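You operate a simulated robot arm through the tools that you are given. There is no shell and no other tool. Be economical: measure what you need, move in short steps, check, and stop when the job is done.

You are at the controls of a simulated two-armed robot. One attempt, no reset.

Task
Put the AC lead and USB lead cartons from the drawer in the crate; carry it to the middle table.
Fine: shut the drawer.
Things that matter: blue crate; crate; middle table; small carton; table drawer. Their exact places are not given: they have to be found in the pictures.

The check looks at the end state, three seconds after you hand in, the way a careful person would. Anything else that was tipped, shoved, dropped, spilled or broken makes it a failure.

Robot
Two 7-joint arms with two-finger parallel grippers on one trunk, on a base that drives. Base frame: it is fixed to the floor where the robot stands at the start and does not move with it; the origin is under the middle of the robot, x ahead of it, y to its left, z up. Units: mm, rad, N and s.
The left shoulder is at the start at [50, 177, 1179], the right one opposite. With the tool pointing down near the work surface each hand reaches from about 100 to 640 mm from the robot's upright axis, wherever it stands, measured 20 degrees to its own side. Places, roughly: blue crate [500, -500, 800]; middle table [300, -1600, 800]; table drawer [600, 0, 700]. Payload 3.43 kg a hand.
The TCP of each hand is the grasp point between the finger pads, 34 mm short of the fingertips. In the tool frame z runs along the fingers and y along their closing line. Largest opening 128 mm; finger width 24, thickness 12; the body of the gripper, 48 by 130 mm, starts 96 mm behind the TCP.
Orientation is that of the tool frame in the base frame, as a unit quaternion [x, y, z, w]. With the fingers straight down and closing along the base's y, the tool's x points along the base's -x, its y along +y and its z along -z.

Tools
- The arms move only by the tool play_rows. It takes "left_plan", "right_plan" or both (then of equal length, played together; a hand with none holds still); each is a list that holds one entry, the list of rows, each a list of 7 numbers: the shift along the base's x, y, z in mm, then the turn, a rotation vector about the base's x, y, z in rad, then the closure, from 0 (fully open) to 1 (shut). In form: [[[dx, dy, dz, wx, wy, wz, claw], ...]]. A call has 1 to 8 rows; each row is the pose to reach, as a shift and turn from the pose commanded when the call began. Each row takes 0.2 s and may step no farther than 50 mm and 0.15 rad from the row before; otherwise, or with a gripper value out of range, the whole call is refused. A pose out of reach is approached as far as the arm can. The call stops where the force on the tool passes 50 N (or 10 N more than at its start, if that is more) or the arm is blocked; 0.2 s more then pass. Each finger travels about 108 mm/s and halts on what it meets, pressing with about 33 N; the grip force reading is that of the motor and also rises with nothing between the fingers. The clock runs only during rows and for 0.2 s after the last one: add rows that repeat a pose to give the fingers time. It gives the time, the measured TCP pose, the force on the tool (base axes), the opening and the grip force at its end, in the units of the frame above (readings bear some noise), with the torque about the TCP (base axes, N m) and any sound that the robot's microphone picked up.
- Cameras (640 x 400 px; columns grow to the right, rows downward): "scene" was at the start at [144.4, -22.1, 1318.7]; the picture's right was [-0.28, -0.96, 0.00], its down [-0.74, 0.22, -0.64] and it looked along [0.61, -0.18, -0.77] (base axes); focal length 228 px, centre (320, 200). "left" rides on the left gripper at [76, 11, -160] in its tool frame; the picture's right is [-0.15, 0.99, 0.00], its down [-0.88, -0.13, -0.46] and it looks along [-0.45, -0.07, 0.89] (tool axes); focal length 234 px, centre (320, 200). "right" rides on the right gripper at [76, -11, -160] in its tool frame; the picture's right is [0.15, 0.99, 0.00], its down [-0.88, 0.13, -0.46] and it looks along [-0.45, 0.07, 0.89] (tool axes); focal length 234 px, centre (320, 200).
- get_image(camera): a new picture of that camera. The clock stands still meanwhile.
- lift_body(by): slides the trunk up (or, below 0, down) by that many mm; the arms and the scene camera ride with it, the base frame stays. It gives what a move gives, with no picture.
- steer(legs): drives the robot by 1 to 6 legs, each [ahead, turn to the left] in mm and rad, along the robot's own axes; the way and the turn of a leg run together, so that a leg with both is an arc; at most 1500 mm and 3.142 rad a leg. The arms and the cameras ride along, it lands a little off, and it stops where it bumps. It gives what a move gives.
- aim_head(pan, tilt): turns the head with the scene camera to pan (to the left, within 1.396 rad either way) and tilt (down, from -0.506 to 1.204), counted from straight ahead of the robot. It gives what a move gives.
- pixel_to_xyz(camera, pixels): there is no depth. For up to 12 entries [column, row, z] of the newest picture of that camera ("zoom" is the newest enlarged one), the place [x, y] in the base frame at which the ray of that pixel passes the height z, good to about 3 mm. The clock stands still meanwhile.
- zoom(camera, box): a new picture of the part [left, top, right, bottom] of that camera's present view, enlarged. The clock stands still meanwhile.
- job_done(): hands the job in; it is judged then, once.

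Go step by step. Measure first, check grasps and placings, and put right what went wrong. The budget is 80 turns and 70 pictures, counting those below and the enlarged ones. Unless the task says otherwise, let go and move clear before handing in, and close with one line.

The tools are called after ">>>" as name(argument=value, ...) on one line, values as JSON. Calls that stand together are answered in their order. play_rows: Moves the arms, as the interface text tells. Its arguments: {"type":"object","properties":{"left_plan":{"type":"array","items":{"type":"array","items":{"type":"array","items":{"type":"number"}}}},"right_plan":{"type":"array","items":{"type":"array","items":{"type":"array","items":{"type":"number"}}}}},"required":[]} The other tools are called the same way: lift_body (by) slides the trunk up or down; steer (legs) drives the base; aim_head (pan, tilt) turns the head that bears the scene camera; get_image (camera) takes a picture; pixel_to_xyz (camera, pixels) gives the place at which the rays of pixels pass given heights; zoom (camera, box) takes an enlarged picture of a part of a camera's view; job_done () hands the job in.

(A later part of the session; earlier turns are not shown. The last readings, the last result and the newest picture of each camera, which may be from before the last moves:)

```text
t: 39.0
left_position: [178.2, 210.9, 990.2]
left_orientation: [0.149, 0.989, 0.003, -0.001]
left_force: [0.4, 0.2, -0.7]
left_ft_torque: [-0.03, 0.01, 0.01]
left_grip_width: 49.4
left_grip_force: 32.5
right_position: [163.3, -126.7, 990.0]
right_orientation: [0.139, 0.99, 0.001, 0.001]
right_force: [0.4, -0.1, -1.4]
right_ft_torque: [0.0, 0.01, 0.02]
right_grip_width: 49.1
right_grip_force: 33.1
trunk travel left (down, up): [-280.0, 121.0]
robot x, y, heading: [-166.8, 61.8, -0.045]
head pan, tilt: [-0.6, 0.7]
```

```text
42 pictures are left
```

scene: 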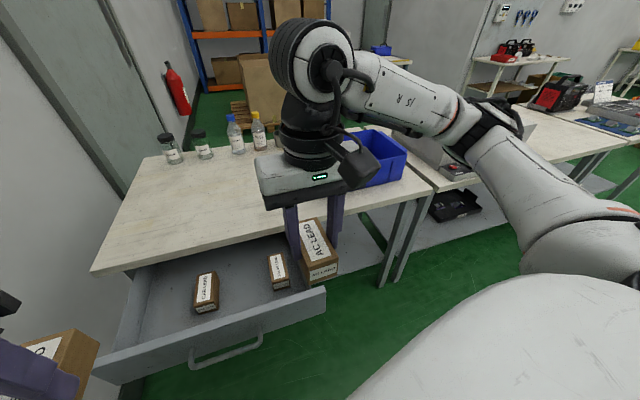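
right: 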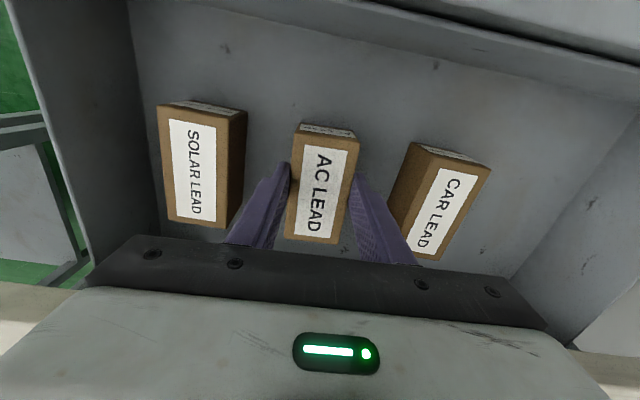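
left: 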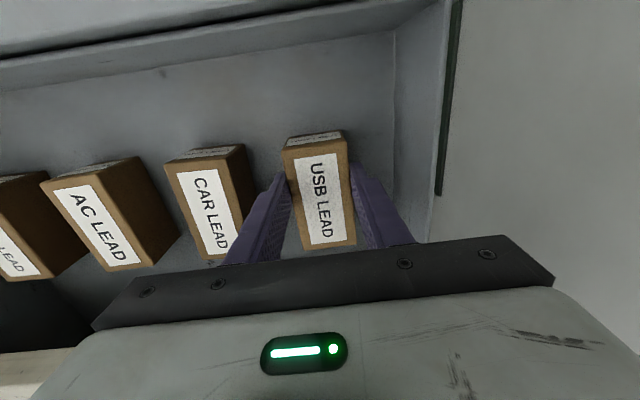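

Both cartons are held close, and only CAR and SOLAR remain in the drawer. I back off and drive around to stand square in front of the crate.

>>> steer(legs=[[-150, 0], [0, -1.0], [483, 0], [0, 0.748]])

>>> aim_head(pan=0, tilt=0.8)

>>> get_image(camera="scene")

```text
t: 47.4
left_position: [294.3, -298.2, 989.6]
left_orientation: [0.275, 0.961, 0.003, 0.0]
left_force: [-0.5, 0.1, -1.3]
left_ft_torque: [0.01, 0.02, 0.02]
left_grip_width: 49.3
left_grip_force: 33.2
right_position: [195.0, -620.4, 990.6]
right_orientation: [0.265, 0.964, 0.001, -0.001]
right_force: [0.9, -0.1, -1.3]
right_ft_torque: [0.02, 0.01, 0.02]
right_grip_width: 49.3
right_grip_force: 33.4
trunk travel left (down, up): [-280.0, 121.0]
robot x, y, heading: [-77.4, -356.6, -0.309]
head pan, tilt: [-0.6, 0.7]
```

```text
t: 48.4
left_position: [295.2, -297.7, 989.3]
left_orientation: [0.276, 0.961, 0.003, -0.001]
left_force: [0.1, 0.5, -0.9]
left_ft_torque: [0.02, -0.01, 0.02]
left_grip_width: 49.2
left_grip_force: 33.0
right_position: [195.5, -620.9, 990.4]
right_orientation: [0.266, 0.964, 0.001, 0.001]
right_force: [0.9, -0.1, -1.1]
right_ft_torque: [-0.03, 0.02, 0.01]
right_grip_width: 49.4
right_grip_force: 32.8
trunk travel left (down, up): [-280.0, 121.0]
robot x, y, heading: [-77.4, -353.7, -0.311]
head pan, tilt: [0.0, 0.799]
```

```text
41 pictures are left
```

scene: 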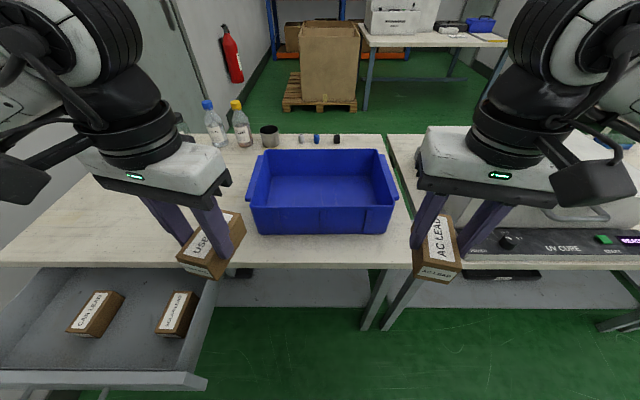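

I now stand square to the crate at (320,190). I enlarge it to measure its rim and floor.

>>> zoom(camera="scene", box=[224, 125, 424, 250])

>>> get_image(camera="left")

>>> get_image(camera="right")

```text
3.20 times, centred on (324, 188) of scene
```

zoom: 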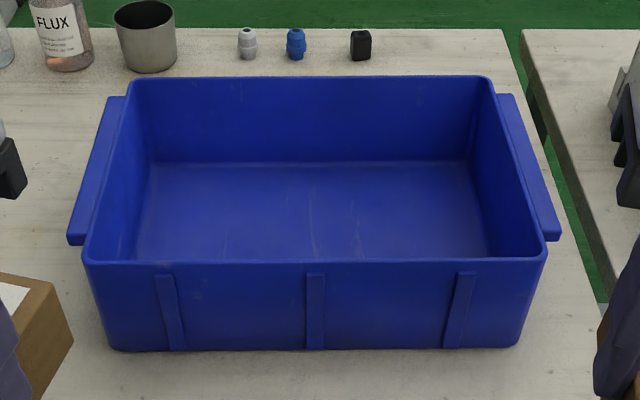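

```text
39 pictures are left
```

left: 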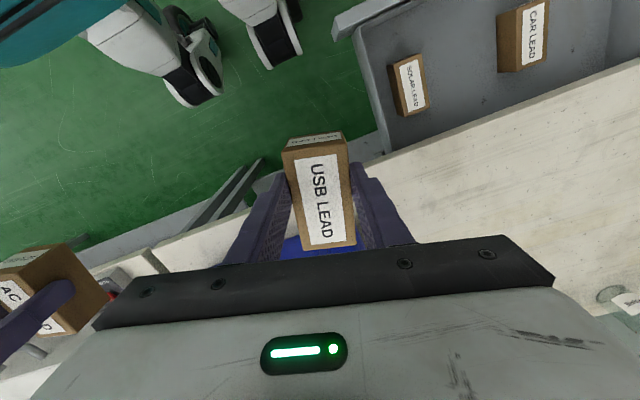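

```text
38 pictures are left
```

right: 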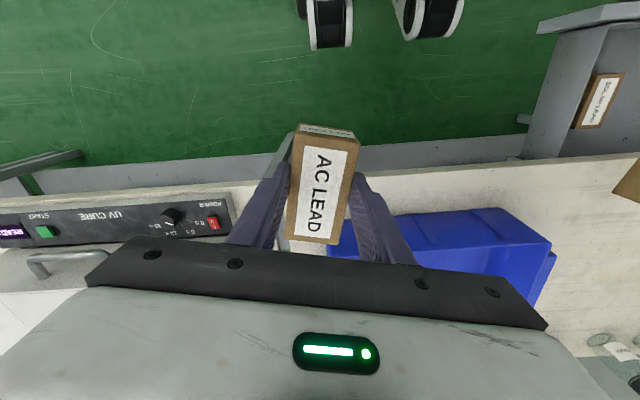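

>>> pixel_to_xyz(camera="zoom", pixels=[[108, 350, 800], [520, 347, 800], [85, 262, 880], [545, 258, 880], [85, 262, 920], [545, 258, 920], [133, 78, 900], [490, 77, 900], [67, 240, 890], [558, 237, 890], [112, 97, 890], [512, 96, 890]])

>>> pixel_to_xyz(camera="right", pixels=[[490, 208, 880], [490, 208, 900], [490, 208, 920], [552, 243, 880], [552, 243, 920]])

```text
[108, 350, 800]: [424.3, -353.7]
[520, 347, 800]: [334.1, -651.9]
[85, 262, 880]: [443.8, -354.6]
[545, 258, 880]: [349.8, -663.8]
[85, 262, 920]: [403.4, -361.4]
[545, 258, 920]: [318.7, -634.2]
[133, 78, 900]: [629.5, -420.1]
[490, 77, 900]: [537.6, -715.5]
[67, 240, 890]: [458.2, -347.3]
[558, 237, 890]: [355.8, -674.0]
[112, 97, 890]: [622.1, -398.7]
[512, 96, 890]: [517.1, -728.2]
```

```text
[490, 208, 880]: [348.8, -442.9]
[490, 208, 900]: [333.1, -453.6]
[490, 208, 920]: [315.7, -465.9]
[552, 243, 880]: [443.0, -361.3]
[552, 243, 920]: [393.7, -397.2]
```

The crate's centre is near (498,-541), with its rim at z≈880 and yaw -0.30. I bring the left hand with USB over the crate's left half, squared to it.

>>> play_rows(left_plan=[[[36, -28, 0, 0, 0, 0.05, 0.84], [72, -56, 0, 0, 0, 0.1, 0.84], [108, -84, 0, 0, 0, 0.15, 0.84], [144, -112, 0, 0, 0, 0.2, 0.84], [180, -140, 0, 0, 0, 0.25, 0.84], [216, -169, 0, 0, 0, 0.26, 0.84], [216, -169, -20, 0, 0, 0.26, 0.84]]])

>>> get_image(camera="scene")

>>> get_image(camera="left")

```text
t: 50.0
left_position: [512.3, -467.5, 969.6]
left_orientation: [0.15, 0.989, 0.003, 0.0]
left_force: [0.7, -0.3, -0.7]
left_ft_torque: [0.01, 0.05, -0.02]
left_grip_width: 49.6
left_grip_force: 33.3
right_position: [195.5, -620.0, 990.0]
right_orientation: [0.265, 0.964, 0.001, -0.001]
right_force: [0.2, 0.6, -0.7]
right_ft_torque: [-0.01, -0.01, -0.02]
right_grip_width: 49.3
right_grip_force: 32.8
trunk travel left (down, up): [-280.0, 121.0]
robot x, y, heading: [-75.1, -353.0, -0.312]
head pan, tilt: [0.0, 0.799]
```

```text
37 pictures are left
```

scene: 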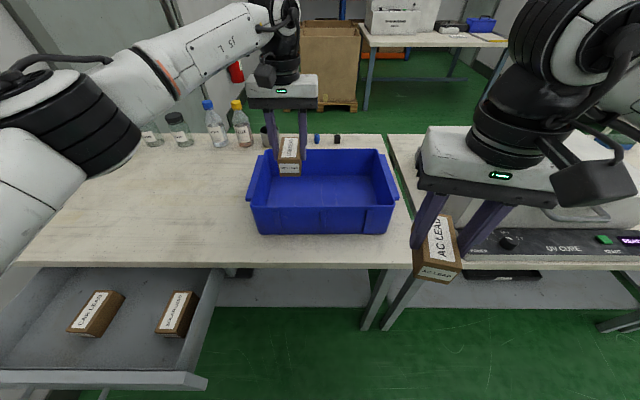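

```text
36 pictures are left
```

left: 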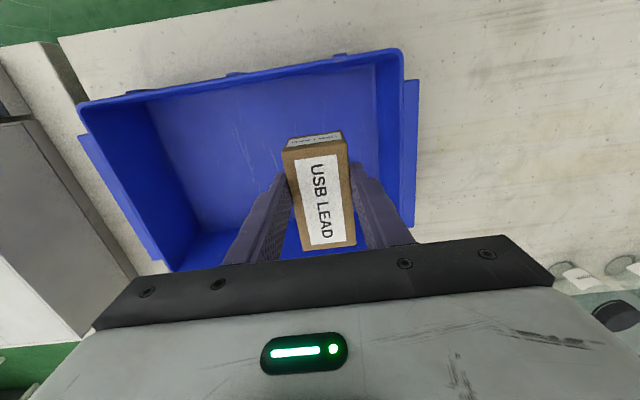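

The USB carton sits over the left half of the crate with clearance all round. I lower it, open a little and lift clear.

>>> play_rows(left_plan=[[[0, 0, -40, 0, 0, 0, 0.84], [0, 0, -80, 0, 0, 0, 0.84], [0, 0, -105, 0, 0, 0, 0.84], [0, 0, -117, 0, 0, 0, 0.84]]])

>>> get_image(camera="left")

```text
t: 51.0
left_position: [512.5, -467.0, 851.5]
left_orientation: [0.149, 0.989, 0.002, -0.001]
left_force: [-1.2, -0.1, -1.4]
left_ft_torque: [-0.02, 0.02, 0.0]
left_grip_width: 49.3
left_grip_force: 33.2
right_position: [194.9, -620.0, 989.8]
right_orientation: [0.265, 0.964, 0.001, 0.0]
right_force: [0.2, 0.2, -1.4]
right_ft_torque: [0.0, -0.01, 0.0]
right_grip_width: 49.6
right_grip_force: 32.9
trunk travel left (down, up): [-280.0, 121.0]
robot x, y, heading: [-77.9, -351.2, -0.308]
head pan, tilt: [0.0, 0.799]
```

```text
35 pictures are left
```

left: 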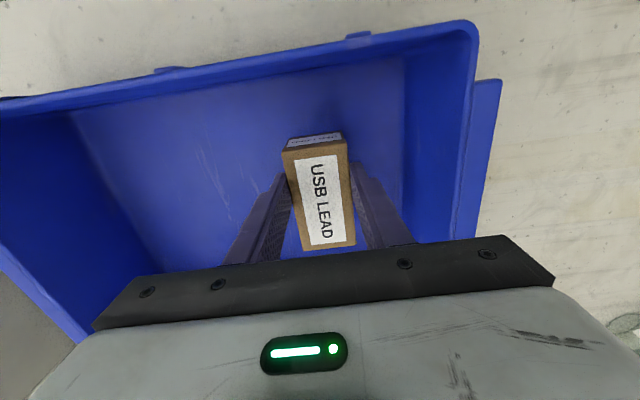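

No contact yet, so I go down in small steps and read the force.

>>> play_rows(left_plan=[[[0, 0, -4, 0, 0, 0, 0.84], [0, 0, -8, 0, 0, 0, 0.84]]])

```text
t: 51.6
left_position: [511.2, -466.5, 843.3]
left_orientation: [0.148, 0.989, 0.004, -0.001]
left_force: [0.1, -0.3, -0.9]
left_ft_torque: [0.02, 0.0, -0.02]
left_grip_width: 49.2
left_grip_force: 32.9
right_position: [194.1, -620.7, 989.5]
right_orientation: [0.265, 0.964, 0.002, 0.0]
right_force: [0.1, -0.3, -1.1]
right_ft_torque: [0.0, 0.02, 0.0]
right_grip_width: 49.4
right_grip_force: 32.5
trunk travel left (down, up): [-280.0, 121.0]
robot x, y, heading: [-74.5, -356.9, -0.305]
head pan, tilt: [0.0, 0.799]
```

>>> play_rows(left_plan=[[[0, 0, -3, 0, 0, 0, 0.84], [0, 0, -6, 0, 0, 0, 0.84], [0, 0, -6, 0, 0, 0, 0.84]]])

```text
t: 52.4
left_position: [510.4, -467.1, 838.0]
left_orientation: [0.148, 0.989, 0.002, -0.001]
left_force: [-0.6, 0.3, -1.5]
left_ft_torque: [-0.02, 0.03, 0.03]
left_grip_width: 49.4
left_grip_force: 32.9
right_position: [194.1, -621.0, 990.6]
right_orientation: [0.266, 0.964, 0.0, 0.001]
right_force: [-0.1, -0.1, -1.4]
right_ft_torque: [0.01, -0.02, 0.02]
right_grip_width: 49.4
right_grip_force: 32.9
trunk travel left (down, up): [-280.0, 121.0]
robot x, y, heading: [-74.7, -351.6, -0.303]
head pan, tilt: [0.0, 0.799]
```

>>> play_rows(left_plan=[[[0, 0, -3, 0, 0, 0, 0.84], [0, 0, -6, 0, 0, 0, 0.84], [0, 0, -9, 0, 0, 0, 0.84]]])

>>> zoom(camera="scene", box=[224, 125, 424, 250])

```text
t: 53.2
left_position: [511.2, -466.2, 829.7]
left_orientation: [0.149, 0.989, 0.003, -0.001]
left_force: [0.9, 0.1, -1.9]
left_ft_torque: [-0.02, 0.03, 0.03]
left_grip_width: 49.1
left_grip_force: 33.2
right_position: [194.6, -619.9, 989.3]
right_orientation: [0.264, 0.965, 0.002, 0.0]
right_force: [-0.8, 0.5, -1.6]
right_ft_torque: [-0.01, 0.03, 0.01]
right_grip_width: 49.3
right_grip_force: 33.2
trunk travel left (down, up): [-280.0, 121.0]
robot x, y, heading: [-78.4, -354.2, -0.308]
head pan, tilt: [0.0, 0.799]
```

```text
3.20 times, centred on (324, 188) of scene
```

zoom: 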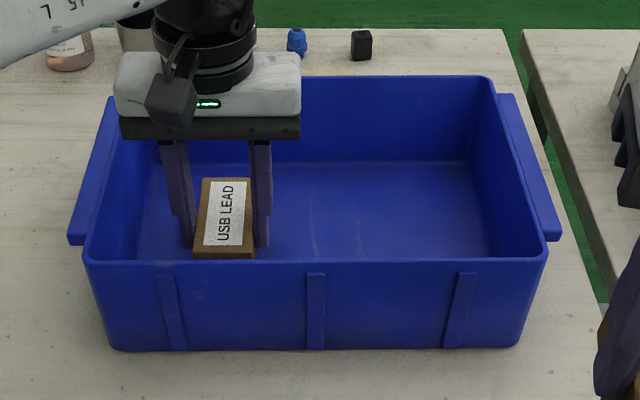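

>>> play_rows(left_plan=[[[0, 0, -3, 0, 0, 0, 0.84], [0, 0, -6, 0, 0, 0, 0.84], [0, 0, -9, 0, 0, 0, 0.84]]])

>>> play_rows(left_plan=[[[0, 0, -2, 0, 0, 0, 0.84], [0, 0, -4, 0, 0, 0, 0.84]]])

```text
t: 54.0
left_position: [511.7, -466.3, 826.2]
left_orientation: [0.147, 0.989, 0.002, 0.001]
left_force: [-1.2, 4.0, 22.3]
left_ft_torque: [0.05, 0.65, -0.07]
left_grip_width: 49.1
left_grip_force: 33.2
right_position: [192.6, -619.1, 991.3]
right_orientation: [0.265, 0.964, 0.0, 0.001]
right_force: [0.2, -0.7, -1.6]
right_ft_torque: [-0.01, 0.0, -0.02]
right_grip_width: 49.3
right_grip_force: 32.9
trunk travel left (down, up): [-280.0, 121.0]
robot x, y, heading: [-72.0, -350.7, -0.306]
head pan, tilt: [0.0, 0.799]
```

```text
t: 54.6
left_position: [512.4, -466.0, 822.0]
left_orientation: [0.149, 0.989, 0.001, 0.003]
left_force: [0.0, 3.4, 32.5]
left_ft_torque: [-0.06, 0.08, 0.07]
left_grip_width: 49.6
left_grip_force: 32.9
right_position: [192.2, -620.7, 990.8]
right_orientation: [0.265, 0.964, 0.001, 0.001]
right_force: [0.8, 0.0, -1.2]
right_ft_torque: [0.0, -0.04, -0.01]
right_grip_width: 49.1
right_grip_force: 32.4
trunk travel left (down, up): [-280.0, 121.0]
robot x, y, heading: [-74.8, -356.2, -0.307]
head pan, tilt: [0.0, 0.799]
```

Contact at TCP z≈826. I ease off, release and lift out, then retract the left hand.

>>> play_rows(left_plan=[[[0, 0, 3, 0, 0, 0, 0.84], [0, 0, 4, 0, 0, 0, 0.5], [0, 0, 4, 0, 0, 0, 0.47], [0, 0, 40, 0, 0, 0, 0.47], [0, 0, 85, 0, 0, 0, 0.47], [0, 0, 130, 0, 0, 0, 0.47], [-20, 20, 165, 0, 0, 0, 0.47], [-50, 50, 175, 0, 0, 0, 0.47]]])

>>> play_rows(left_plan=[[[-40, 25, 0, 0, 0, 0, 0.47], [-80, 50, 0, 0, 0, 0, 0.47], [-120, 75, 0, 0, 0, 0, 0.47], [-160, 100, 0, 0, 0, 0, 0.47]]], right_plan=[[[40, 5, 0, 0, 0, 0.06, 0.84], [85, 8, 0, 0, 0, 0.12, 0.84], [130, 10, 0, 0, 0, 0.18, 0.84], [175, 10, 0, 0, 0, 0.24, 0.84]]])

>>> play_rows(right_plan=[[[40, 0, 0, 0, 0, 0, 0.84], [80, 0, 0, 0, 0, 0, 0.84], [99, 0, 0, 0, 0, 0, 0.84]]])

>>> get_image(camera="scene")

>>> get_image(camera="right")

```text
t: 56.4
left_position: [461.6, -417.1, 991.8]
left_orientation: [0.148, 0.989, 0.004, 0.0]
left_force: [-0.8, 0.3, 0.1]
left_ft_torque: [0.03, -0.03, 0.0]
left_grip_width: 67.5
left_grip_force: 0.1
right_position: [194.3, -620.0, 990.7]
right_orientation: [0.265, 0.964, 0.001, 0.0]
right_force: [-0.5, -1.1, -1.4]
right_ft_torque: [0.02, 0.02, 0.0]
right_grip_width: 49.3
right_grip_force: 32.5
trunk travel left (down, up): [-280.0, 121.0]
robot x, y, heading: [-76.3, -352.1, -0.309]
head pan, tilt: [0.0, 0.799]
```

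```text
t: 57.4
left_position: [299.7, -316.0, 991.7]
left_orientation: [0.148, 0.989, 0.003, -0.001]
left_force: [0.1, -0.1, 1.1]
left_ft_torque: [0.03, -0.03, 0.03]
left_grip_width: 67.7
left_grip_force: 0.0
right_position: [369.5, -608.2, 989.5]
right_orientation: [0.145, 0.989, 0.001, 0.0]
right_force: [1.0, 0.0, -0.9]
right_ft_torque: [0.0, 0.04, -0.01]
right_grip_width: 49.5
right_grip_force: 32.7
trunk travel left (down, up): [-280.0, 121.0]
robot x, y, heading: [-80.0, -354.2, -0.304]
head pan, tilt: [0.0, 0.799]
```

```text
t: 58.2
left_position: [301.5, -316.7, 990.8]
left_orientation: [0.148, 0.989, 0.004, -0.001]
left_force: [0.4, -0.4, 0.0]
left_ft_torque: [0.02, 0.0, 0.01]
left_grip_width: 68.0
left_grip_force: 0.1
right_position: [469.5, -608.7, 989.0]
right_orientation: [0.146, 0.989, 0.001, 0.0]
right_force: [0.0, 0.9, -1.3]
right_ft_torque: [0.01, 0.01, -0.01]
right_grip_width: 49.3
right_grip_force: 33.1
trunk travel left (down, up): [-280.0, 121.0]
robot x, y, heading: [-77.1, -351.9, -0.309]
head pan, tilt: [0.0, 0.799]
```

```text
33 pictures are left
```

scene: 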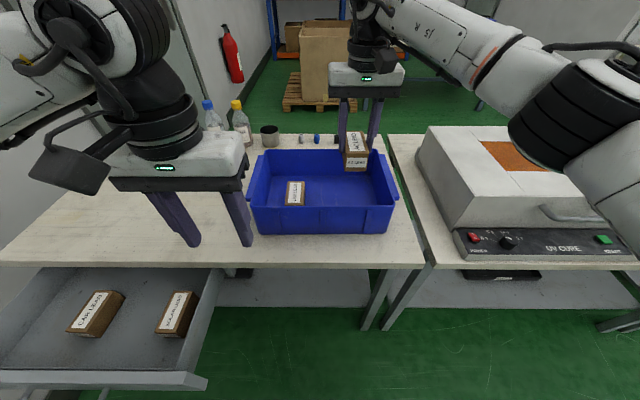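

```text
32 pictures are left
```

right: 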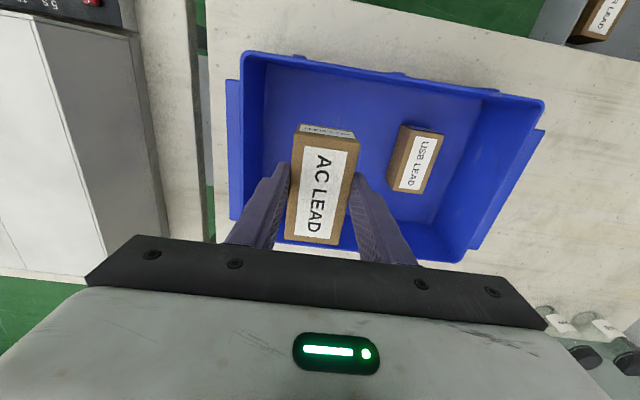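

USB lies flat in the crate and AC hangs over the right half. I lower AC to just above the floor and release it.

>>> play_rows(right_plan=[[[0, 0, -40, 0, 0, 0, 0.84], [0, 0, -80, 0, 0, 0, 0.84], [0, 0, -120, 0, 0, 0, 0.84], [-3, 1, -150, 0, 0, 0, 0.84], [-3, 1, -158, 0, 0, 0, 0.84], [-3, 1, -161, 0, 0, 0, 0.84]]])

>>> play_rows(right_plan=[[[0, 0, 0, 0, 0, 0, 0.5], [0, 0, 0, 0, 0, 0, 0.47], [0, 0, 40, 0, 0, 0, 0.47], [0, 0, 85, 0, 0, 0, 0.47], [0, 0, 130, 0, 0, 0, 0.47], [-35, -10, 160, 0, 0, 0, 0.47], [-80, -20, 165, 0, 0, 0, 0.47], [-125, -30, 165, 0, 0, 0, 0.47]]])

>>> zoom(camera="scene", box=[224, 125, 424, 250])

```text
t: 59.6
left_position: [301.5, -317.1, 991.3]
left_orientation: [0.149, 0.989, 0.003, -0.001]
left_force: [0.4, -0.3, -0.3]
left_ft_torque: [-0.01, 0.0, 0.02]
left_grip_width: 67.9
left_grip_force: 0.0
right_position: [465.3, -609.5, 828.5]
right_orientation: [0.148, 0.989, 0.001, 0.001]
right_force: [0.1, -0.3, -1.1]
right_ft_torque: [0.03, 0.04, -0.04]
right_grip_width: 49.3
right_grip_force: 33.0
trunk travel left (down, up): [-280.0, 121.0]
robot x, y, heading: [-78.1, -355.3, -0.314]
head pan, tilt: [0.0, 0.799]
```

```text
t: 61.4
left_position: [301.2, -316.9, 991.4]
left_orientation: [0.149, 0.989, 0.004, -0.001]
left_force: [0.4, -0.3, -0.2]
left_ft_torque: [0.0, 0.0, 0.0]
left_grip_width: 67.7
left_grip_force: 0.1
right_position: [340.3, -639.5, 994.2]
right_orientation: [0.147, 0.989, 0.001, 0.0]
right_force: [0.2, -0.3, 0.4]
right_ft_torque: [0.01, 0.0, 0.01]
right_grip_width: 67.6
right_grip_force: 0.1
trunk travel left (down, up): [-280.0, 121.0]
robot x, y, heading: [-75.9, -354.8, -0.313]
head pan, tilt: [0.0, 0.799]
```

```text
3.20 times, centred on (324, 188) of scene
```

zoom: 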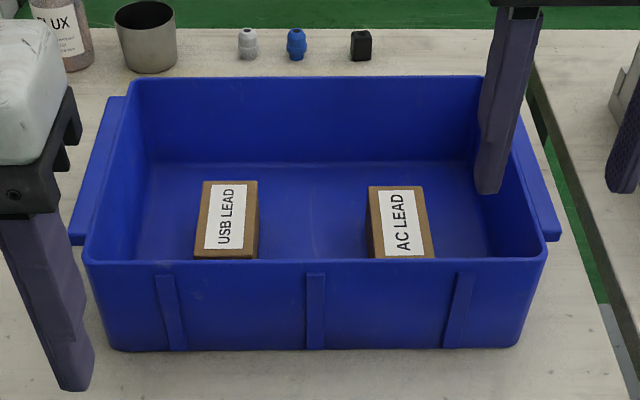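

Both cartons lie in the crate. Next I shut the drawer, so I draw the right hand in and drive back in front of it.

>>> play_rows(right_plan=[[[-40, 6, 0, 0, 0, 0, 0.3], [-80, 12, 0, 0, 0, 0, 0.3], [-120, 18, 0, 0, 0, 0, 0.3], [-154, 22, 0, 0, 0, 0, 0.3]]], left_plan=[[[0, 0, 0, 0, 0, 0, 0.7], [0, 0, 0, 0, 0, 0, 1], [0, 0, 0, 0, 0, 0, 1], [0, 0, 0, 0, 0, 0, 1]]])

>>> steer(legs=[[0, -0.936], [-460, 0], [0, 0.946]])

>>> aim_head(pan=0.15, tilt=0.85)

>>> get_image(camera="scene")

```text
t: 62.4
left_position: [299.9, -316.8, 991.8]
left_orientation: [0.149, 0.989, 0.003, -0.001]
left_force: [-1.1, -0.3, -0.4]
left_ft_torque: [-0.02, 0.01, 0.01]
left_grip_width: 0.3
left_grip_force: 32.6
right_position: [185.5, -617.0, 995.5]
right_orientation: [0.148, 0.989, 0.0, -0.001]
right_force: [1.0, 0.2, 0.0]
right_ft_torque: [-0.03, -0.03, 0.0]
right_grip_width: 89.6
right_grip_force: 0.0
trunk travel left (down, up): [-280.0, 121.0]
robot x, y, heading: [-71.8, -352.0, -0.311]
head pan, tilt: [0.0, 0.799]
```

```text
t: 69.9
left_position: [148.5, 122.4, 992.1]
left_orientation: [0.142, 0.99, 0.003, -0.001]
left_force: [-0.7, -0.9, 0.5]
left_ft_torque: [0.0, -0.02, 0.02]
left_grip_width: 0.0
left_grip_force: 32.5
right_position: [38.1, -179.0, 994.9]
right_orientation: [0.141, 0.99, 0.001, -0.001]
right_force: [0.3, 0.5, 0.4]
right_ft_torque: [0.0, -0.05, -0.02]
right_grip_width: 89.7
right_grip_force: 0.0
trunk travel left (down, up): [-280.0, 121.0]
robot x, y, heading: [-226.8, 79.0, -0.288]
head pan, tilt: [0.0, 0.799]
```

```text
t: 70.6
left_position: [148.2, 122.1, 991.7]
left_orientation: [0.142, 0.99, 0.003, 0.0]
left_force: [0.6, -0.5, -0.8]
left_ft_torque: [0.01, 0.01, 0.03]
left_grip_width: 0.3
left_grip_force: 33.0
right_position: [39.5, -180.3, 995.6]
right_orientation: [0.141, 0.99, 0.0, 0.0]
right_force: [0.4, -1.5, -0.3]
right_ft_torque: [-0.01, 0.02, -0.02]
right_grip_width: 89.6
right_grip_force: 0.1
trunk travel left (down, up): [-280.0, 121.0]
robot x, y, heading: [-228.6, 81.6, -0.291]
head pan, tilt: [0.15, 0.85]
```

```text
30 pictures are left
```

scene: 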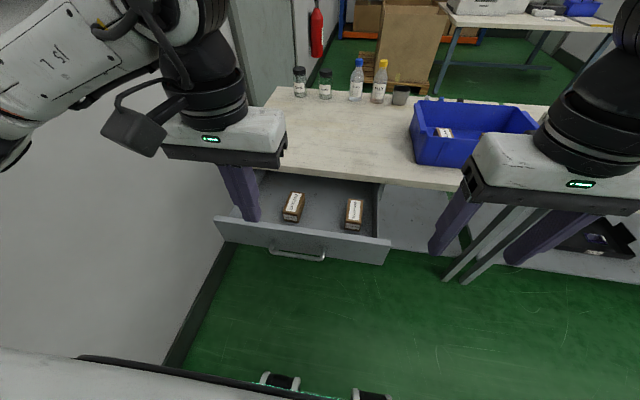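

The drawer's bar is at (298,256). The face sits behind the tabletop's edge when shut, so I will push on the bar itself; I measure it first.

>>> zoom(camera="scene", box=[200, 180, 400, 305])

```text
3.20 times, centred on (300, 242) of scene
```

zoom: 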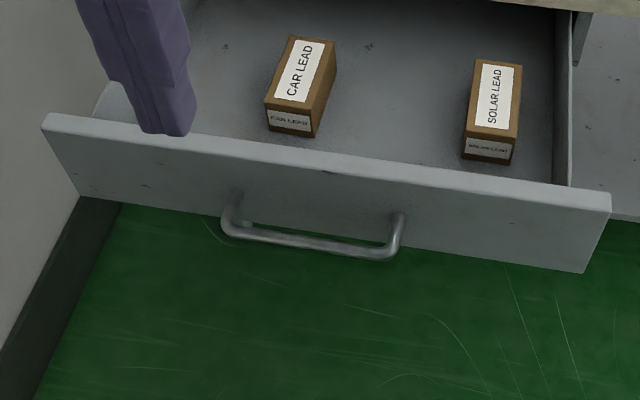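

>>> pixel_to_xyz(camera="zoom", pixels=[[224, 230, 672], [398, 253, 672], [310, 243, 672], [44, 122, 735], [610, 204, 735]])

```text
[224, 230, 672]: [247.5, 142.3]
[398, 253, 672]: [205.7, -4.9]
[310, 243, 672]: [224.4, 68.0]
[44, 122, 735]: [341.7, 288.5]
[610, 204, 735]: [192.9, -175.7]
```

The bar's middle is at (225,68,672). I bring the closed left fingers down just in front of it.

>>> play_rows(left_plan=[[[15, -20, -20, 0, 0, 0, 1], [39, -42, -50, 0, 0, 0, 1], [39, -42, -95, 0, 0, 0, 1], [39, -42, -140, 0, 0, 0, 1], [39, -42, -185, 0, 0, 0, 1], [39, -42, -230, 0, 0, 0, 1], [39, -42, -275, 0, 0, 0, 1], [39, -42, -306, 0, 0, 0, 1]]])

>>> zoom(camera="scene", box=[200, 180, 400, 305])

```text
t: 72.4
left_position: [188.7, 80.7, 685.7]
left_orientation: [0.143, 0.99, 0.002, 0.0]
left_force: [0.0, -0.3, -0.2]
left_ft_torque: [0.01, 0.03, 0.0]
left_grip_width: 0.1
left_grip_force: 33.4
right_position: [37.5, -179.1, 994.8]
right_orientation: [0.141, 0.99, 0.001, -0.001]
right_force: [-0.3, 0.4, 0.4]
right_ft_torque: [0.01, 0.0, 0.0]
right_grip_width: 89.6
right_grip_force: 0.0
trunk travel left (down, up): [-280.0, 121.0]
robot x, y, heading: [-225.0, 80.5, -0.29]
head pan, tilt: [0.15, 0.85]
```

```text
3.20 times, centred on (300, 242) of scene
```

zoom: 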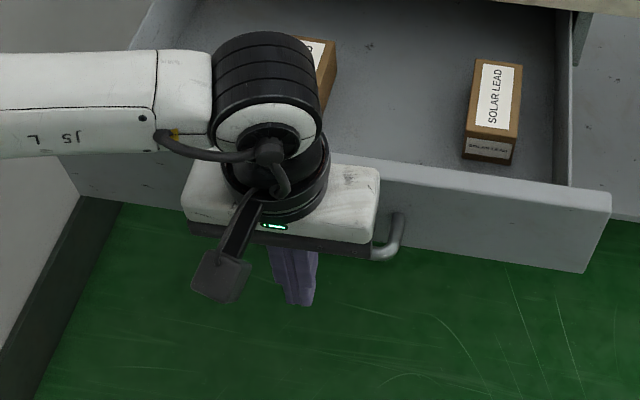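

The fingertips are in front of the bar with the drawer clear. I push it shut gently in two strokes.

>>> play_rows(left_plan=[[[10, -3, 4, 0, 0, 0, 1], [21, -6, 6, 0, 0, 0, 1], [33, -10, 6, 0, 0, 0, 1], [48, -15, 6, 0, 0, 0, 1], [66, -20, 6, 0, 0, 0, 1], [85, -26, 6, 0, 0, 0, 1], [104, -32, 6, 0, 0, 0, 1], [121, -37, 6, 0, 0, 0, 1]]])

>>> play_rows(left_plan=[[[18, -5, 0, 0, 0, 0, 1], [36, -11, 0, 0, 0, 0, 1], [54, -16, 0, 0, 0, 0, 1], [72, -22, 0, 0, 0, 0, 1], [86, -26, 0, 0, 0, 0, 1], [98, -30, 0, 0, 0, 0, 1]]])

>>> get_image(camera="scene")

```text
t: 74.2
left_position: [310.8, 43.4, 692.1]
left_orientation: [0.142, 0.99, 0.003, -0.001]
left_force: [-0.1, 0.3, 0.4]
left_ft_torque: [-0.02, -0.02, 0.04]
left_grip_width: 0.0
left_grip_force: 33.2
right_position: [39.1, -179.4, 994.8]
right_orientation: [0.141, 0.99, 0.001, -0.001]
right_force: [-0.2, 0.3, -0.3]
right_ft_torque: [-0.01, 0.03, 0.0]
right_grip_width: 89.6
right_grip_force: 0.0
trunk travel left (down, up): [-280.0, 121.0]
robot x, y, heading: [-226.1, 76.8, -0.294]
head pan, tilt: [0.15, 0.85]
```

```text
t: 75.6
left_position: [403.1, 17.2, 693.7]
left_orientation: [0.143, 0.99, 0.003, 0.0]
left_force: [0.8, 1.2, 0.5]
left_ft_torque: [0.03, 0.0, -0.01]
left_grip_width: 0.0
left_grip_force: 33.5
left hand out of reach, approached as far as the arm can: row 6
right_position: [39.0, -179.5, 995.5]
right_orientation: [0.141, 0.99, 0.001, 0.0]
right_force: [-0.1, 0.3, -0.7]
right_ft_torque: [-0.01, 0.04, 0.03]
right_grip_width: 89.3
right_grip_force: 0.1
trunk travel left (down, up): [-280.0, 121.0]
robot x, y, heading: [-228.3, 82.4, -0.3]
head pan, tilt: [0.15, 0.85]
```

```text
27 pictures are left
```

scene: 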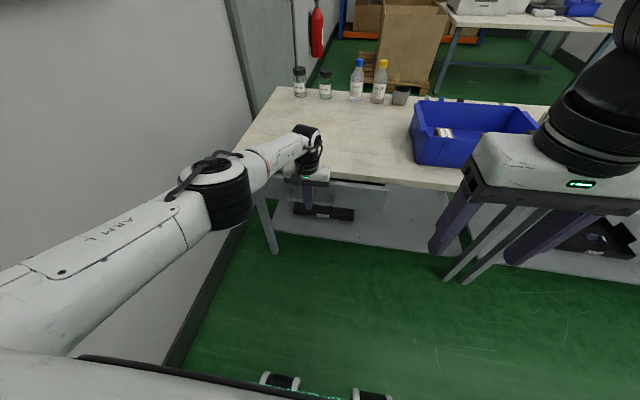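

The arm ran out of reach about 30 mm short. I draw it back a little, drive forward 80 mm, and finish the push with the arm.

>>> play_rows(left_plan=[[[-40, 12, 0, 0, 0, 0, 1], [-80, 24, 0, 0, 0, 0, 1], [-95, 28, 0, 0, 0, 0, 1]]])

>>> steer(legs=[[80, 0]])

```text
t: 76.4
left_position: [307.0, 46.2, 693.9]
left_orientation: [0.141, 0.99, 0.003, -0.001]
left_force: [0.5, 0.2, -0.2]
left_ft_torque: [0.0, -0.02, 0.02]
left_grip_width: 0.2
left_grip_force: 32.6
right_position: [37.2, -180.6, 995.2]
right_orientation: [0.14, 0.99, 0.001, 0.0]
right_force: [-0.9, 0.5, -0.2]
right_ft_torque: [0.03, -0.01, -0.03]
right_grip_width: 89.5
right_grip_force: 0.1
trunk travel left (down, up): [-280.0, 121.0]
robot x, y, heading: [-225.6, 80.8, -0.288]
head pan, tilt: [0.15, 0.85]
```

```text
t: 77.5
left_position: [382.5, 19.7, 692.0]
left_orientation: [0.142, 0.99, 0.003, -0.002]
left_force: [-0.9, 0.2, 0.5]
left_ft_torque: [0.0, 0.03, 0.02]
left_grip_width: 0.0
left_grip_force: 32.8
right_position: [113.9, -202.6, 994.9]
right_orientation: [0.14, 0.99, 0.002, -0.001]
right_force: [0.2, 0.2, -0.2]
right_ft_torque: [-0.03, 0.02, -0.02]
right_grip_width: 89.7
right_grip_force: 0.1
trunk travel left (down, up): [-280.0, 121.0]
robot x, y, heading: [-151.6, 59.7, -0.292]
head pan, tilt: [0.15, 0.85]
```

>>> play_rows(left_plan=[[[15, -5, 0, 0, 0, 0, 1], [28, -9, 0, 0, 0, 0, 1], [38, -12, 0, 0, 0, 0, 1], [44, -14, 0, 0, 0, 0, 1], [49, -15, 0, 0, 0, 0, 1]]])

>>> zoom(camera="scene", box=[200, 120, 460, 282])

```text
t: 78.7
left_position: [431.7, 7.5, 693.6]
left_orientation: [0.141, 0.99, 0.003, 0.0]
left_force: [0.7, -1.1, -0.4]
left_ft_torque: [0.04, -0.02, -0.03]
left_grip_width: 0.3
left_grip_force: 33.2
right_position: [112.1, -202.9, 994.4]
right_orientation: [0.141, 0.99, 0.001, -0.001]
right_force: [-0.5, 0.2, 0.6]
right_ft_torque: [0.02, -0.01, 0.0]
right_grip_width: 89.5
right_grip_force: 0.1
trunk travel left (down, up): [-280.0, 121.0]
robot x, y, heading: [-152.3, 57.8, -0.293]
head pan, tilt: [0.15, 0.85]
```

```text
2.46 times, centred on (330, 201) of scene
```

zoom: 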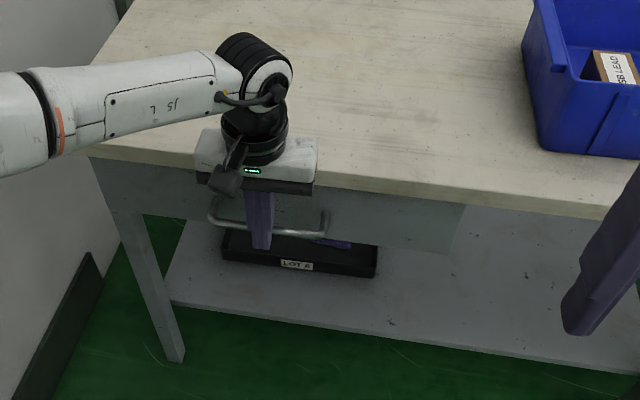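

The drawer looks nearly shut; I push a few more millimetres until I feel the stop.

>>> play_rows(left_plan=[[[3, -1, 0, 0, 0, 0, 1], [6, -2, 0, 0, 0, 0, 1], [8, -3, 0, 0, 0, 0, 1]]])

```text
t: 79.5
left_position: [433.5, 5.6, 692.7]
left_orientation: [0.143, 0.99, 0.005, -0.007]
left_force: [-30.0, 12.8, 10.2]
left_ft_torque: [-0.06, 0.65, 0.08]
left_grip_width: 0.0
left_grip_force: 33.0
right_position: [111.1, -200.7, 995.6]
right_orientation: [0.14, 0.99, 0.001, 0.001]
right_force: [-0.9, -0.9, -0.5]
right_ft_torque: [0.01, -0.01, 0.01]
right_grip_width: 89.9
right_grip_force: 0.0
trunk travel left (down, up): [-280.0, 121.0]
robot x, y, heading: [-150.9, 53.3, -0.292]
head pan, tilt: [0.15, 0.85]
```

About 30 N of resistance came at the expected closed position. I draw the hand back and up, and look.

>>> play_rows(left_plan=[[[-20, 6, 0, 0, 0, 0, 1], [-60, 18, 0, 0, 0, 0, 0.8], [-100, 30, 20, 0, 0, 0, 0.6], [-130, 40, 55, 0, 0, 0, 0.5], [-150, 46, 100, 0, 0, 0, 0.5], [-170, 52, 145, 0, 0, 0, 0.5], [-175, 54, 190, 0, 0, 0, 0.5], [-175, 54, 235, 0, 0, 0, 0.5]]])

>>> zoom(camera="scene", box=[200, 120, 460, 282])

```text
t: 81.3
left_position: [263.4, 58.4, 928.5]
left_orientation: [0.142, 0.99, 0.004, 0.0]
left_force: [0.4, -1.1, 0.8]
left_ft_torque: [0.0, 0.01, 0.02]
left_grip_width: 64.0
left_grip_force: 0.1
right_position: [113.4, -202.2, 995.0]
right_orientation: [0.141, 0.99, 0.001, 0.0]
right_force: [0.8, -0.4, -0.3]
right_ft_torque: [-0.01, 0.04, 0.02]
right_grip_width: 89.5
right_grip_force: 0.1
trunk travel left (down, up): [-280.0, 121.0]
robot x, y, heading: [-150.1, 57.5, -0.293]
head pan, tilt: [0.15, 0.85]
```

```text
2.46 times, centred on (330, 201) of scene
```

zoom: 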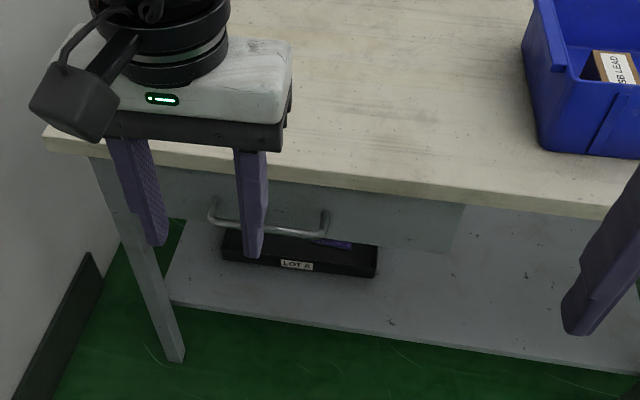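

The drawer is shut again, with the bar back against the table edge. I raise the left hand and drive to the crate.

>>> play_rows(left_plan=[[[-10, 3, 35, 0, 0, 0, 0.3], [-20, 6, 65, 0, 0, 0, 0.3]]])

>>> steer(legs=[[-130, 0], [0, -0.785], [541, 0], [0, 0.78]])

>>> aim_head(pan=0, tilt=0.8)

>>> get_image(camera="scene")

>>> zoom(camera="scene", box=[220, 130, 420, 255])

```text
t: 81.9
left_position: [244.9, 63.1, 993.7]
left_orientation: [0.142, 0.99, 0.004, -0.001]
left_force: [-0.4, -0.2, 0.4]
left_ft_torque: [-0.04, -0.01, -0.03]
left_grip_width: 89.7
left_grip_force: 0.0
right_position: [113.3, -203.1, 995.4]
right_orientation: [0.141, 0.99, 0.001, 0.0]
right_force: [-0.5, 0.8, -0.2]
right_ft_torque: [-0.03, 0.0, 0.0]
right_grip_width: 89.6
right_grip_force: 0.1
trunk travel left (down, up): [-280.0, 121.0]
robot x, y, heading: [-153.1, 60.4, -0.3]
head pan, tilt: [0.15, 0.85]
```

```text
t: 90.0
left_position: [375.2, -378.2, 992.4]
left_orientation: [0.145, 0.989, 0.003, 0.0]
left_force: [0.0, 0.4, 0.0]
left_ft_torque: [0.03, 0.01, 0.0]
left_grip_width: 89.4
left_grip_force: 0.1
right_position: [243.6, -644.0, 994.8]
right_orientation: [0.143, 0.99, 0.002, -0.001]
right_force: [-0.2, 0.2, -0.6]
right_ft_torque: [-0.03, 0.01, -0.01]
right_grip_width: 89.7
right_grip_force: 0.1
trunk travel left (down, up): [-280.0, 121.0]
robot x, y, heading: [-23.6, -382.1, -0.295]
head pan, tilt: [0.15, 0.85]
```

```text
t: 90.7
left_position: [375.2, -378.9, 992.0]
left_orientation: [0.145, 0.989, 0.004, 0.0]
left_force: [0.7, 0.6, -0.5]
left_ft_torque: [-0.01, 0.01, 0.0]
left_grip_width: 89.6
left_grip_force: 0.2
right_position: [242.9, -644.6, 993.9]
right_orientation: [0.143, 0.99, 0.001, -0.001]
right_force: [-0.8, -0.2, -0.4]
right_ft_torque: [0.0, 0.01, 0.01]
right_grip_width: 89.5
right_grip_force: 0.0
trunk travel left (down, up): [-280.0, 121.0]
robot x, y, heading: [-14.6, -381.7, -0.302]
head pan, tilt: [0.0, 0.799]
```

```text
24 pictures are left
```

scene: 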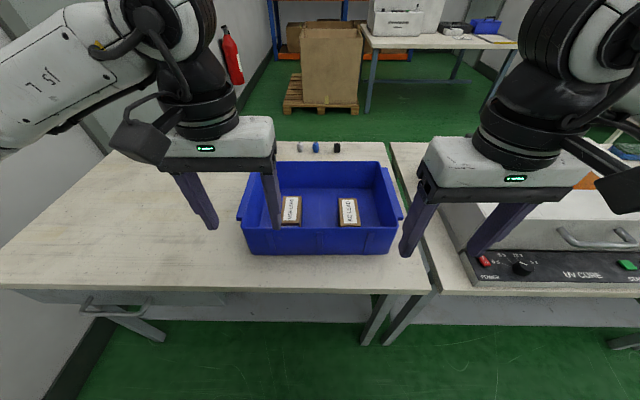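

```text
3.20 times, centred on (320, 192) of scene
```

zoom: 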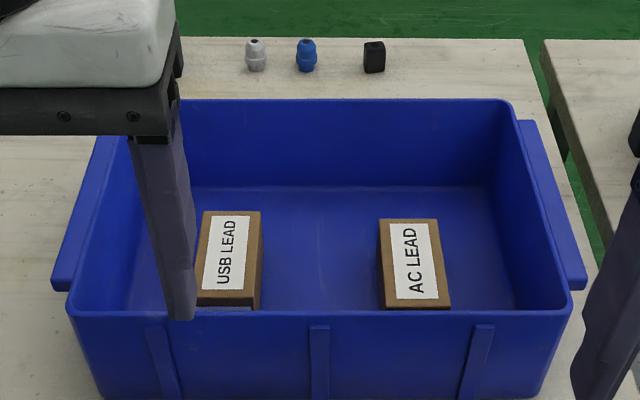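

The crate's end flanges show at zoom (70,230) and (570,240). I measure the side walls and flanges for a two-handed pinch.

>>> pixel_to_xyz(camera="zoom", pixels=[[68, 308, 875], [571, 308, 875], [508, 100, 875], [135, 100, 875], [52, 287, 868], [587, 285, 868], [537, 121, 868], [98, 137, 868], [104, 399, 778], [540, 396, 778]])

>>> get_image(camera="right")

>>> get_image(camera="left")

```text
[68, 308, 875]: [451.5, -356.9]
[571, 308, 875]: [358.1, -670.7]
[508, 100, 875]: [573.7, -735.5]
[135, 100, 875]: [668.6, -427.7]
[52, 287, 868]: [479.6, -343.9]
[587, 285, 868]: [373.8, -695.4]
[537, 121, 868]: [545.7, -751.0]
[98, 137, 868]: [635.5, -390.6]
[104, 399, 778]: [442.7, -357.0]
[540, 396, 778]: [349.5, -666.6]
```

```text
22 pictures are left
```

right: 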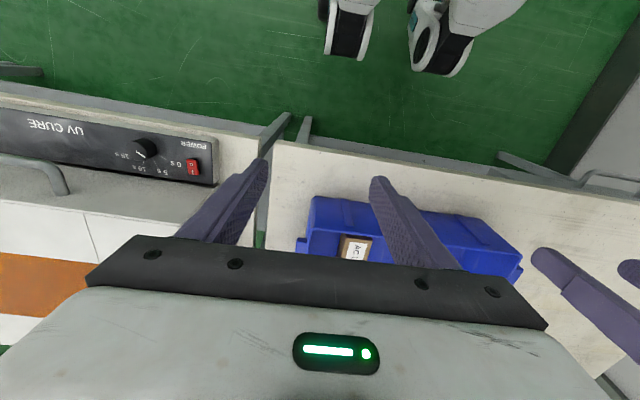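

```text
21 pictures are left
```

left: 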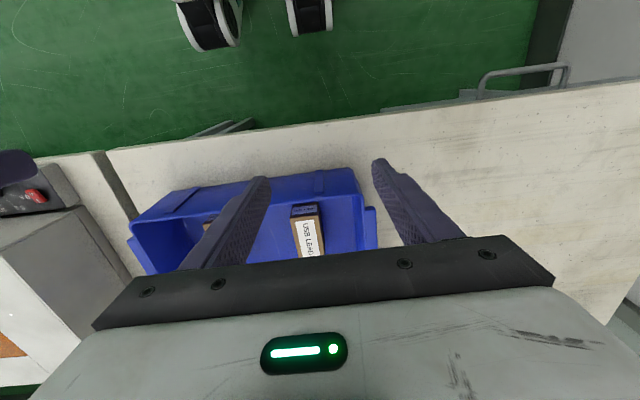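

>>> pixel_to_xyz(camera="scene", pixels=[[463, 252, 860], [472, 285, 785], [441, 205, 850], [441, 205, 900], [400, 143, 778], [432, 292, 778]])

>>> pixel_to_xyz(camera="right", pixels=[[216, 140, 785], [216, 140, 850], [214, 186, 850], [214, 186, 900]])

```text
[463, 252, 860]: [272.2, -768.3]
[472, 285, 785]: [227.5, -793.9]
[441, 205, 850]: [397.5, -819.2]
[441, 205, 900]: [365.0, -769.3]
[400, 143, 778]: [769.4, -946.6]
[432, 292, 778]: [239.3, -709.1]
```

```text
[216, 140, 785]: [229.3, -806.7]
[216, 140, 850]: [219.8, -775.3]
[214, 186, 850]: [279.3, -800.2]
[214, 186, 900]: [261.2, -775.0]
```

The UV box is about 135 mm beyond the crate's flange, so both hands fit. I bring them above the two ends together.

>>> play_rows(left_plan=[[[38, -1, 0, 0, 0, 0, 0.45], [76, -2, 0, 0, 0, 0, 0.45], [114, -2, 0, 0, 0, 0, 0.45], [152, -3, 0, 0, 0, 0, 0.45], [189, -4, 0, 0, 0, 0, 0.45], [189, -4, -30, 0, 0, 0, 0.45], [189, -4, -55, 0, 0, 0, 0.45]]], right_plan=[[[44, -14, 0, 0, 0, 0, 0.45], [88, -28, 0, 0, 0, 0, 0.45], [132, -42, 0, 0, 0, 0, 0.45], [176, -56, 0, 0, 0, 0, 0.45], [219, -69, 0, 0, 0, 0, 0.45], [219, -69, -30, 0, 0, 0, 0.45], [219, -69, -55, 0, 0, 0, 0.45]]])

>>> get_image(camera="left")

>>> get_image(camera="right")

```text
t: 92.3
left_position: [565.5, -384.4, 938.4]
left_orientation: [0.145, 0.989, 0.002, -0.001]
left_force: [0.1, 0.2, 0.1]
left_ft_torque: [-0.01, -0.02, 0.05]
left_grip_width: 70.3
left_grip_force: 0.1
right_position: [462.5, -712.5, 939.8]
right_orientation: [0.144, 0.99, 0.0, 0.0]
right_force: [0.6, 0.4, 0.2]
right_ft_torque: [0.0, -0.01, -0.02]
right_grip_width: 70.5
right_grip_force: 0.0
trunk travel left (down, up): [-280.0, 121.0]
robot x, y, heading: [-19.2, -380.9, -0.3]
head pan, tilt: [0.0, 0.799]
```

```text
20 pictures are left
```

left: 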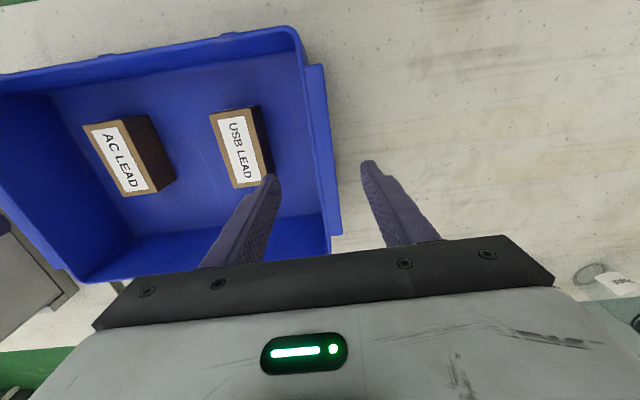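

```text
19 pictures are left
```

right: 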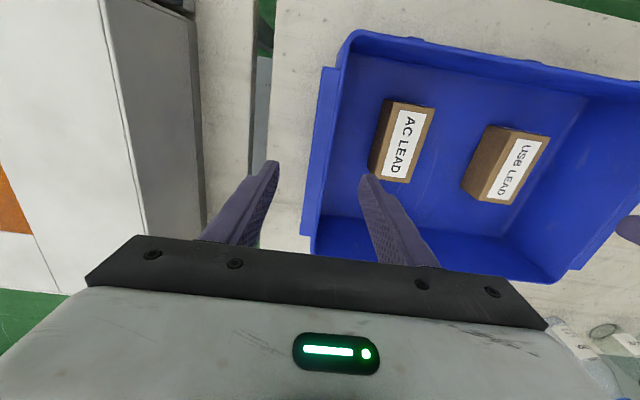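

Each end wall with its flange lies midway between the open fingers, and the cartons are clear of the inner fingers. I descend and close both hands.

>>> play_rows(left_plan=[[[0, 0, -30, 0, 0, 0, 0.45], [0, 0, -60, 0, 0, 0, 0.45], [0, 0, -60, 0, 0, 0, 0.6], [0, 0, -60, 0, 0, 0, 0.8], [0, 0, -60, 0, 0, 0, 1], [0, 0, -60, 0, 0, 0, 1]]], right_plan=[[[0, 0, -30, 0, 0, 0, 0.45], [0, 0, -61, 0, 0, 0, 0.45], [0, 0, -61, 0, 0, 0, 0.6], [0, 0, -61, 0, 0, 0, 0.8], [0, 0, -61, 0, 0, 0, 1], [0, 0, -61, 0, 0, 0, 1]]])

>>> get_image(camera="left")

>>> get_image(camera="right")

```text
t: 93.7
left_position: [565.0, -381.0, 878.9]
left_orientation: [0.143, 0.99, 0.006, -0.001]
left_force: [4.9, 21.7, 0.8]
left_ft_torque: [-0.2, 0.05, -0.48]
left_grip_width: 20.7
left_grip_force: 33.0
right_position: [461.6, -714.7, 877.6]
right_orientation: [0.146, 0.989, -0.001, -0.001]
right_force: [-5.1, -18.5, 0.5]
right_ft_torque: [0.13, 0.04, -0.1]
right_grip_width: 20.9
right_grip_force: 33.5
trunk travel left (down, up): [-280.0, 121.0]
robot x, y, heading: [-20.0, -379.9, -0.294]
head pan, tilt: [0.0, 0.799]
```

```text
18 pictures are left
```

left: 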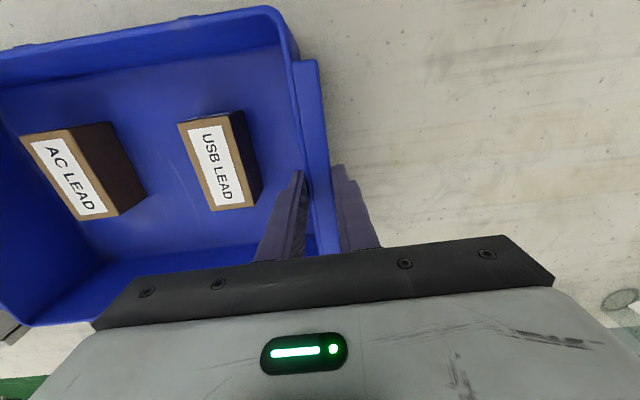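

```text
17 pictures are left
```

right: 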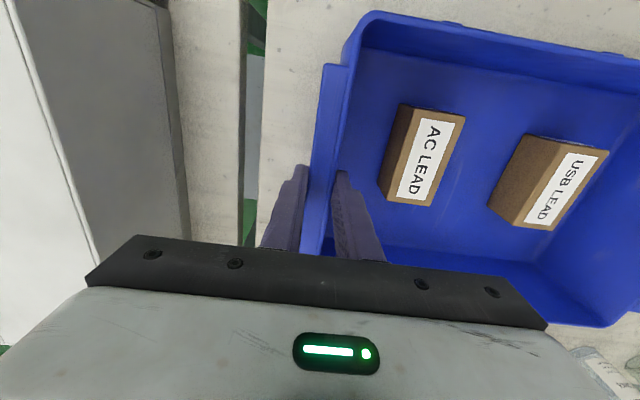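

Both hands pinch the ends (about 21 mm) with a little outward pull. I relax that, then lift a little and compare forces.

>>> play_rows(left_plan=[[[1, 3, 0, 0, 0, 0, 1], [1, 3, 5, 0, 0, 0, 1], [1, 3, 15, 0, 0, 0, 1], [1, 3, 30, 0, 0, 0, 1]]], right_plan=[[[-1, -2, 0, 0, 0, 0, 1], [-1, -2, 5, 0, 0, 0, 1], [-1, -2, 15, 0, 0, 0, 1], [-1, -2, 30, 0, 0, 0, 1]]])

>>> zoom(camera="scene", box=[200, 110, 440, 260])

```text
t: 94.7
left_position: [566.0, -379.8, 909.7]
left_orientation: [0.145, 0.989, 0.003, -0.002]
left_force: [1.5, 12.7, -2.5]
left_ft_torque: [-0.16, 0.3, -0.41]
left_grip_width: 20.7
left_grip_force: 32.8
right_position: [462.0, -714.3, 908.4]
right_orientation: [0.144, 0.99, 0.0, -0.001]
right_force: [-0.6, -12.3, -5.2]
right_ft_torque: [-0.2, -0.2, -0.57]
right_grip_width: 20.6
right_grip_force: 33.0
trunk travel left (down, up): [-280.0, 121.0]
robot x, y, heading: [-19.9, -382.4, -0.301]
head pan, tilt: [0.0, 0.799]
```

```text
2.67 times, centred on (320, 185) of scene
```

zoom: 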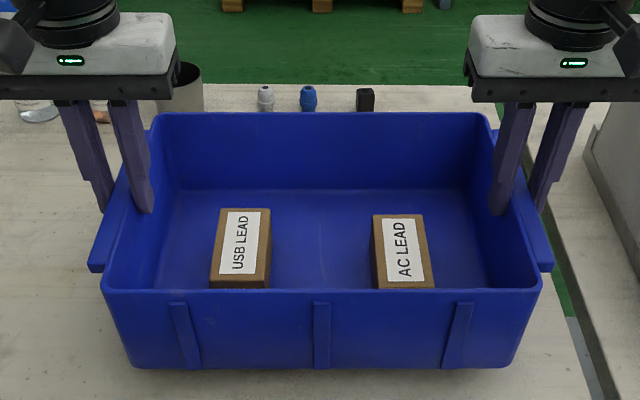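

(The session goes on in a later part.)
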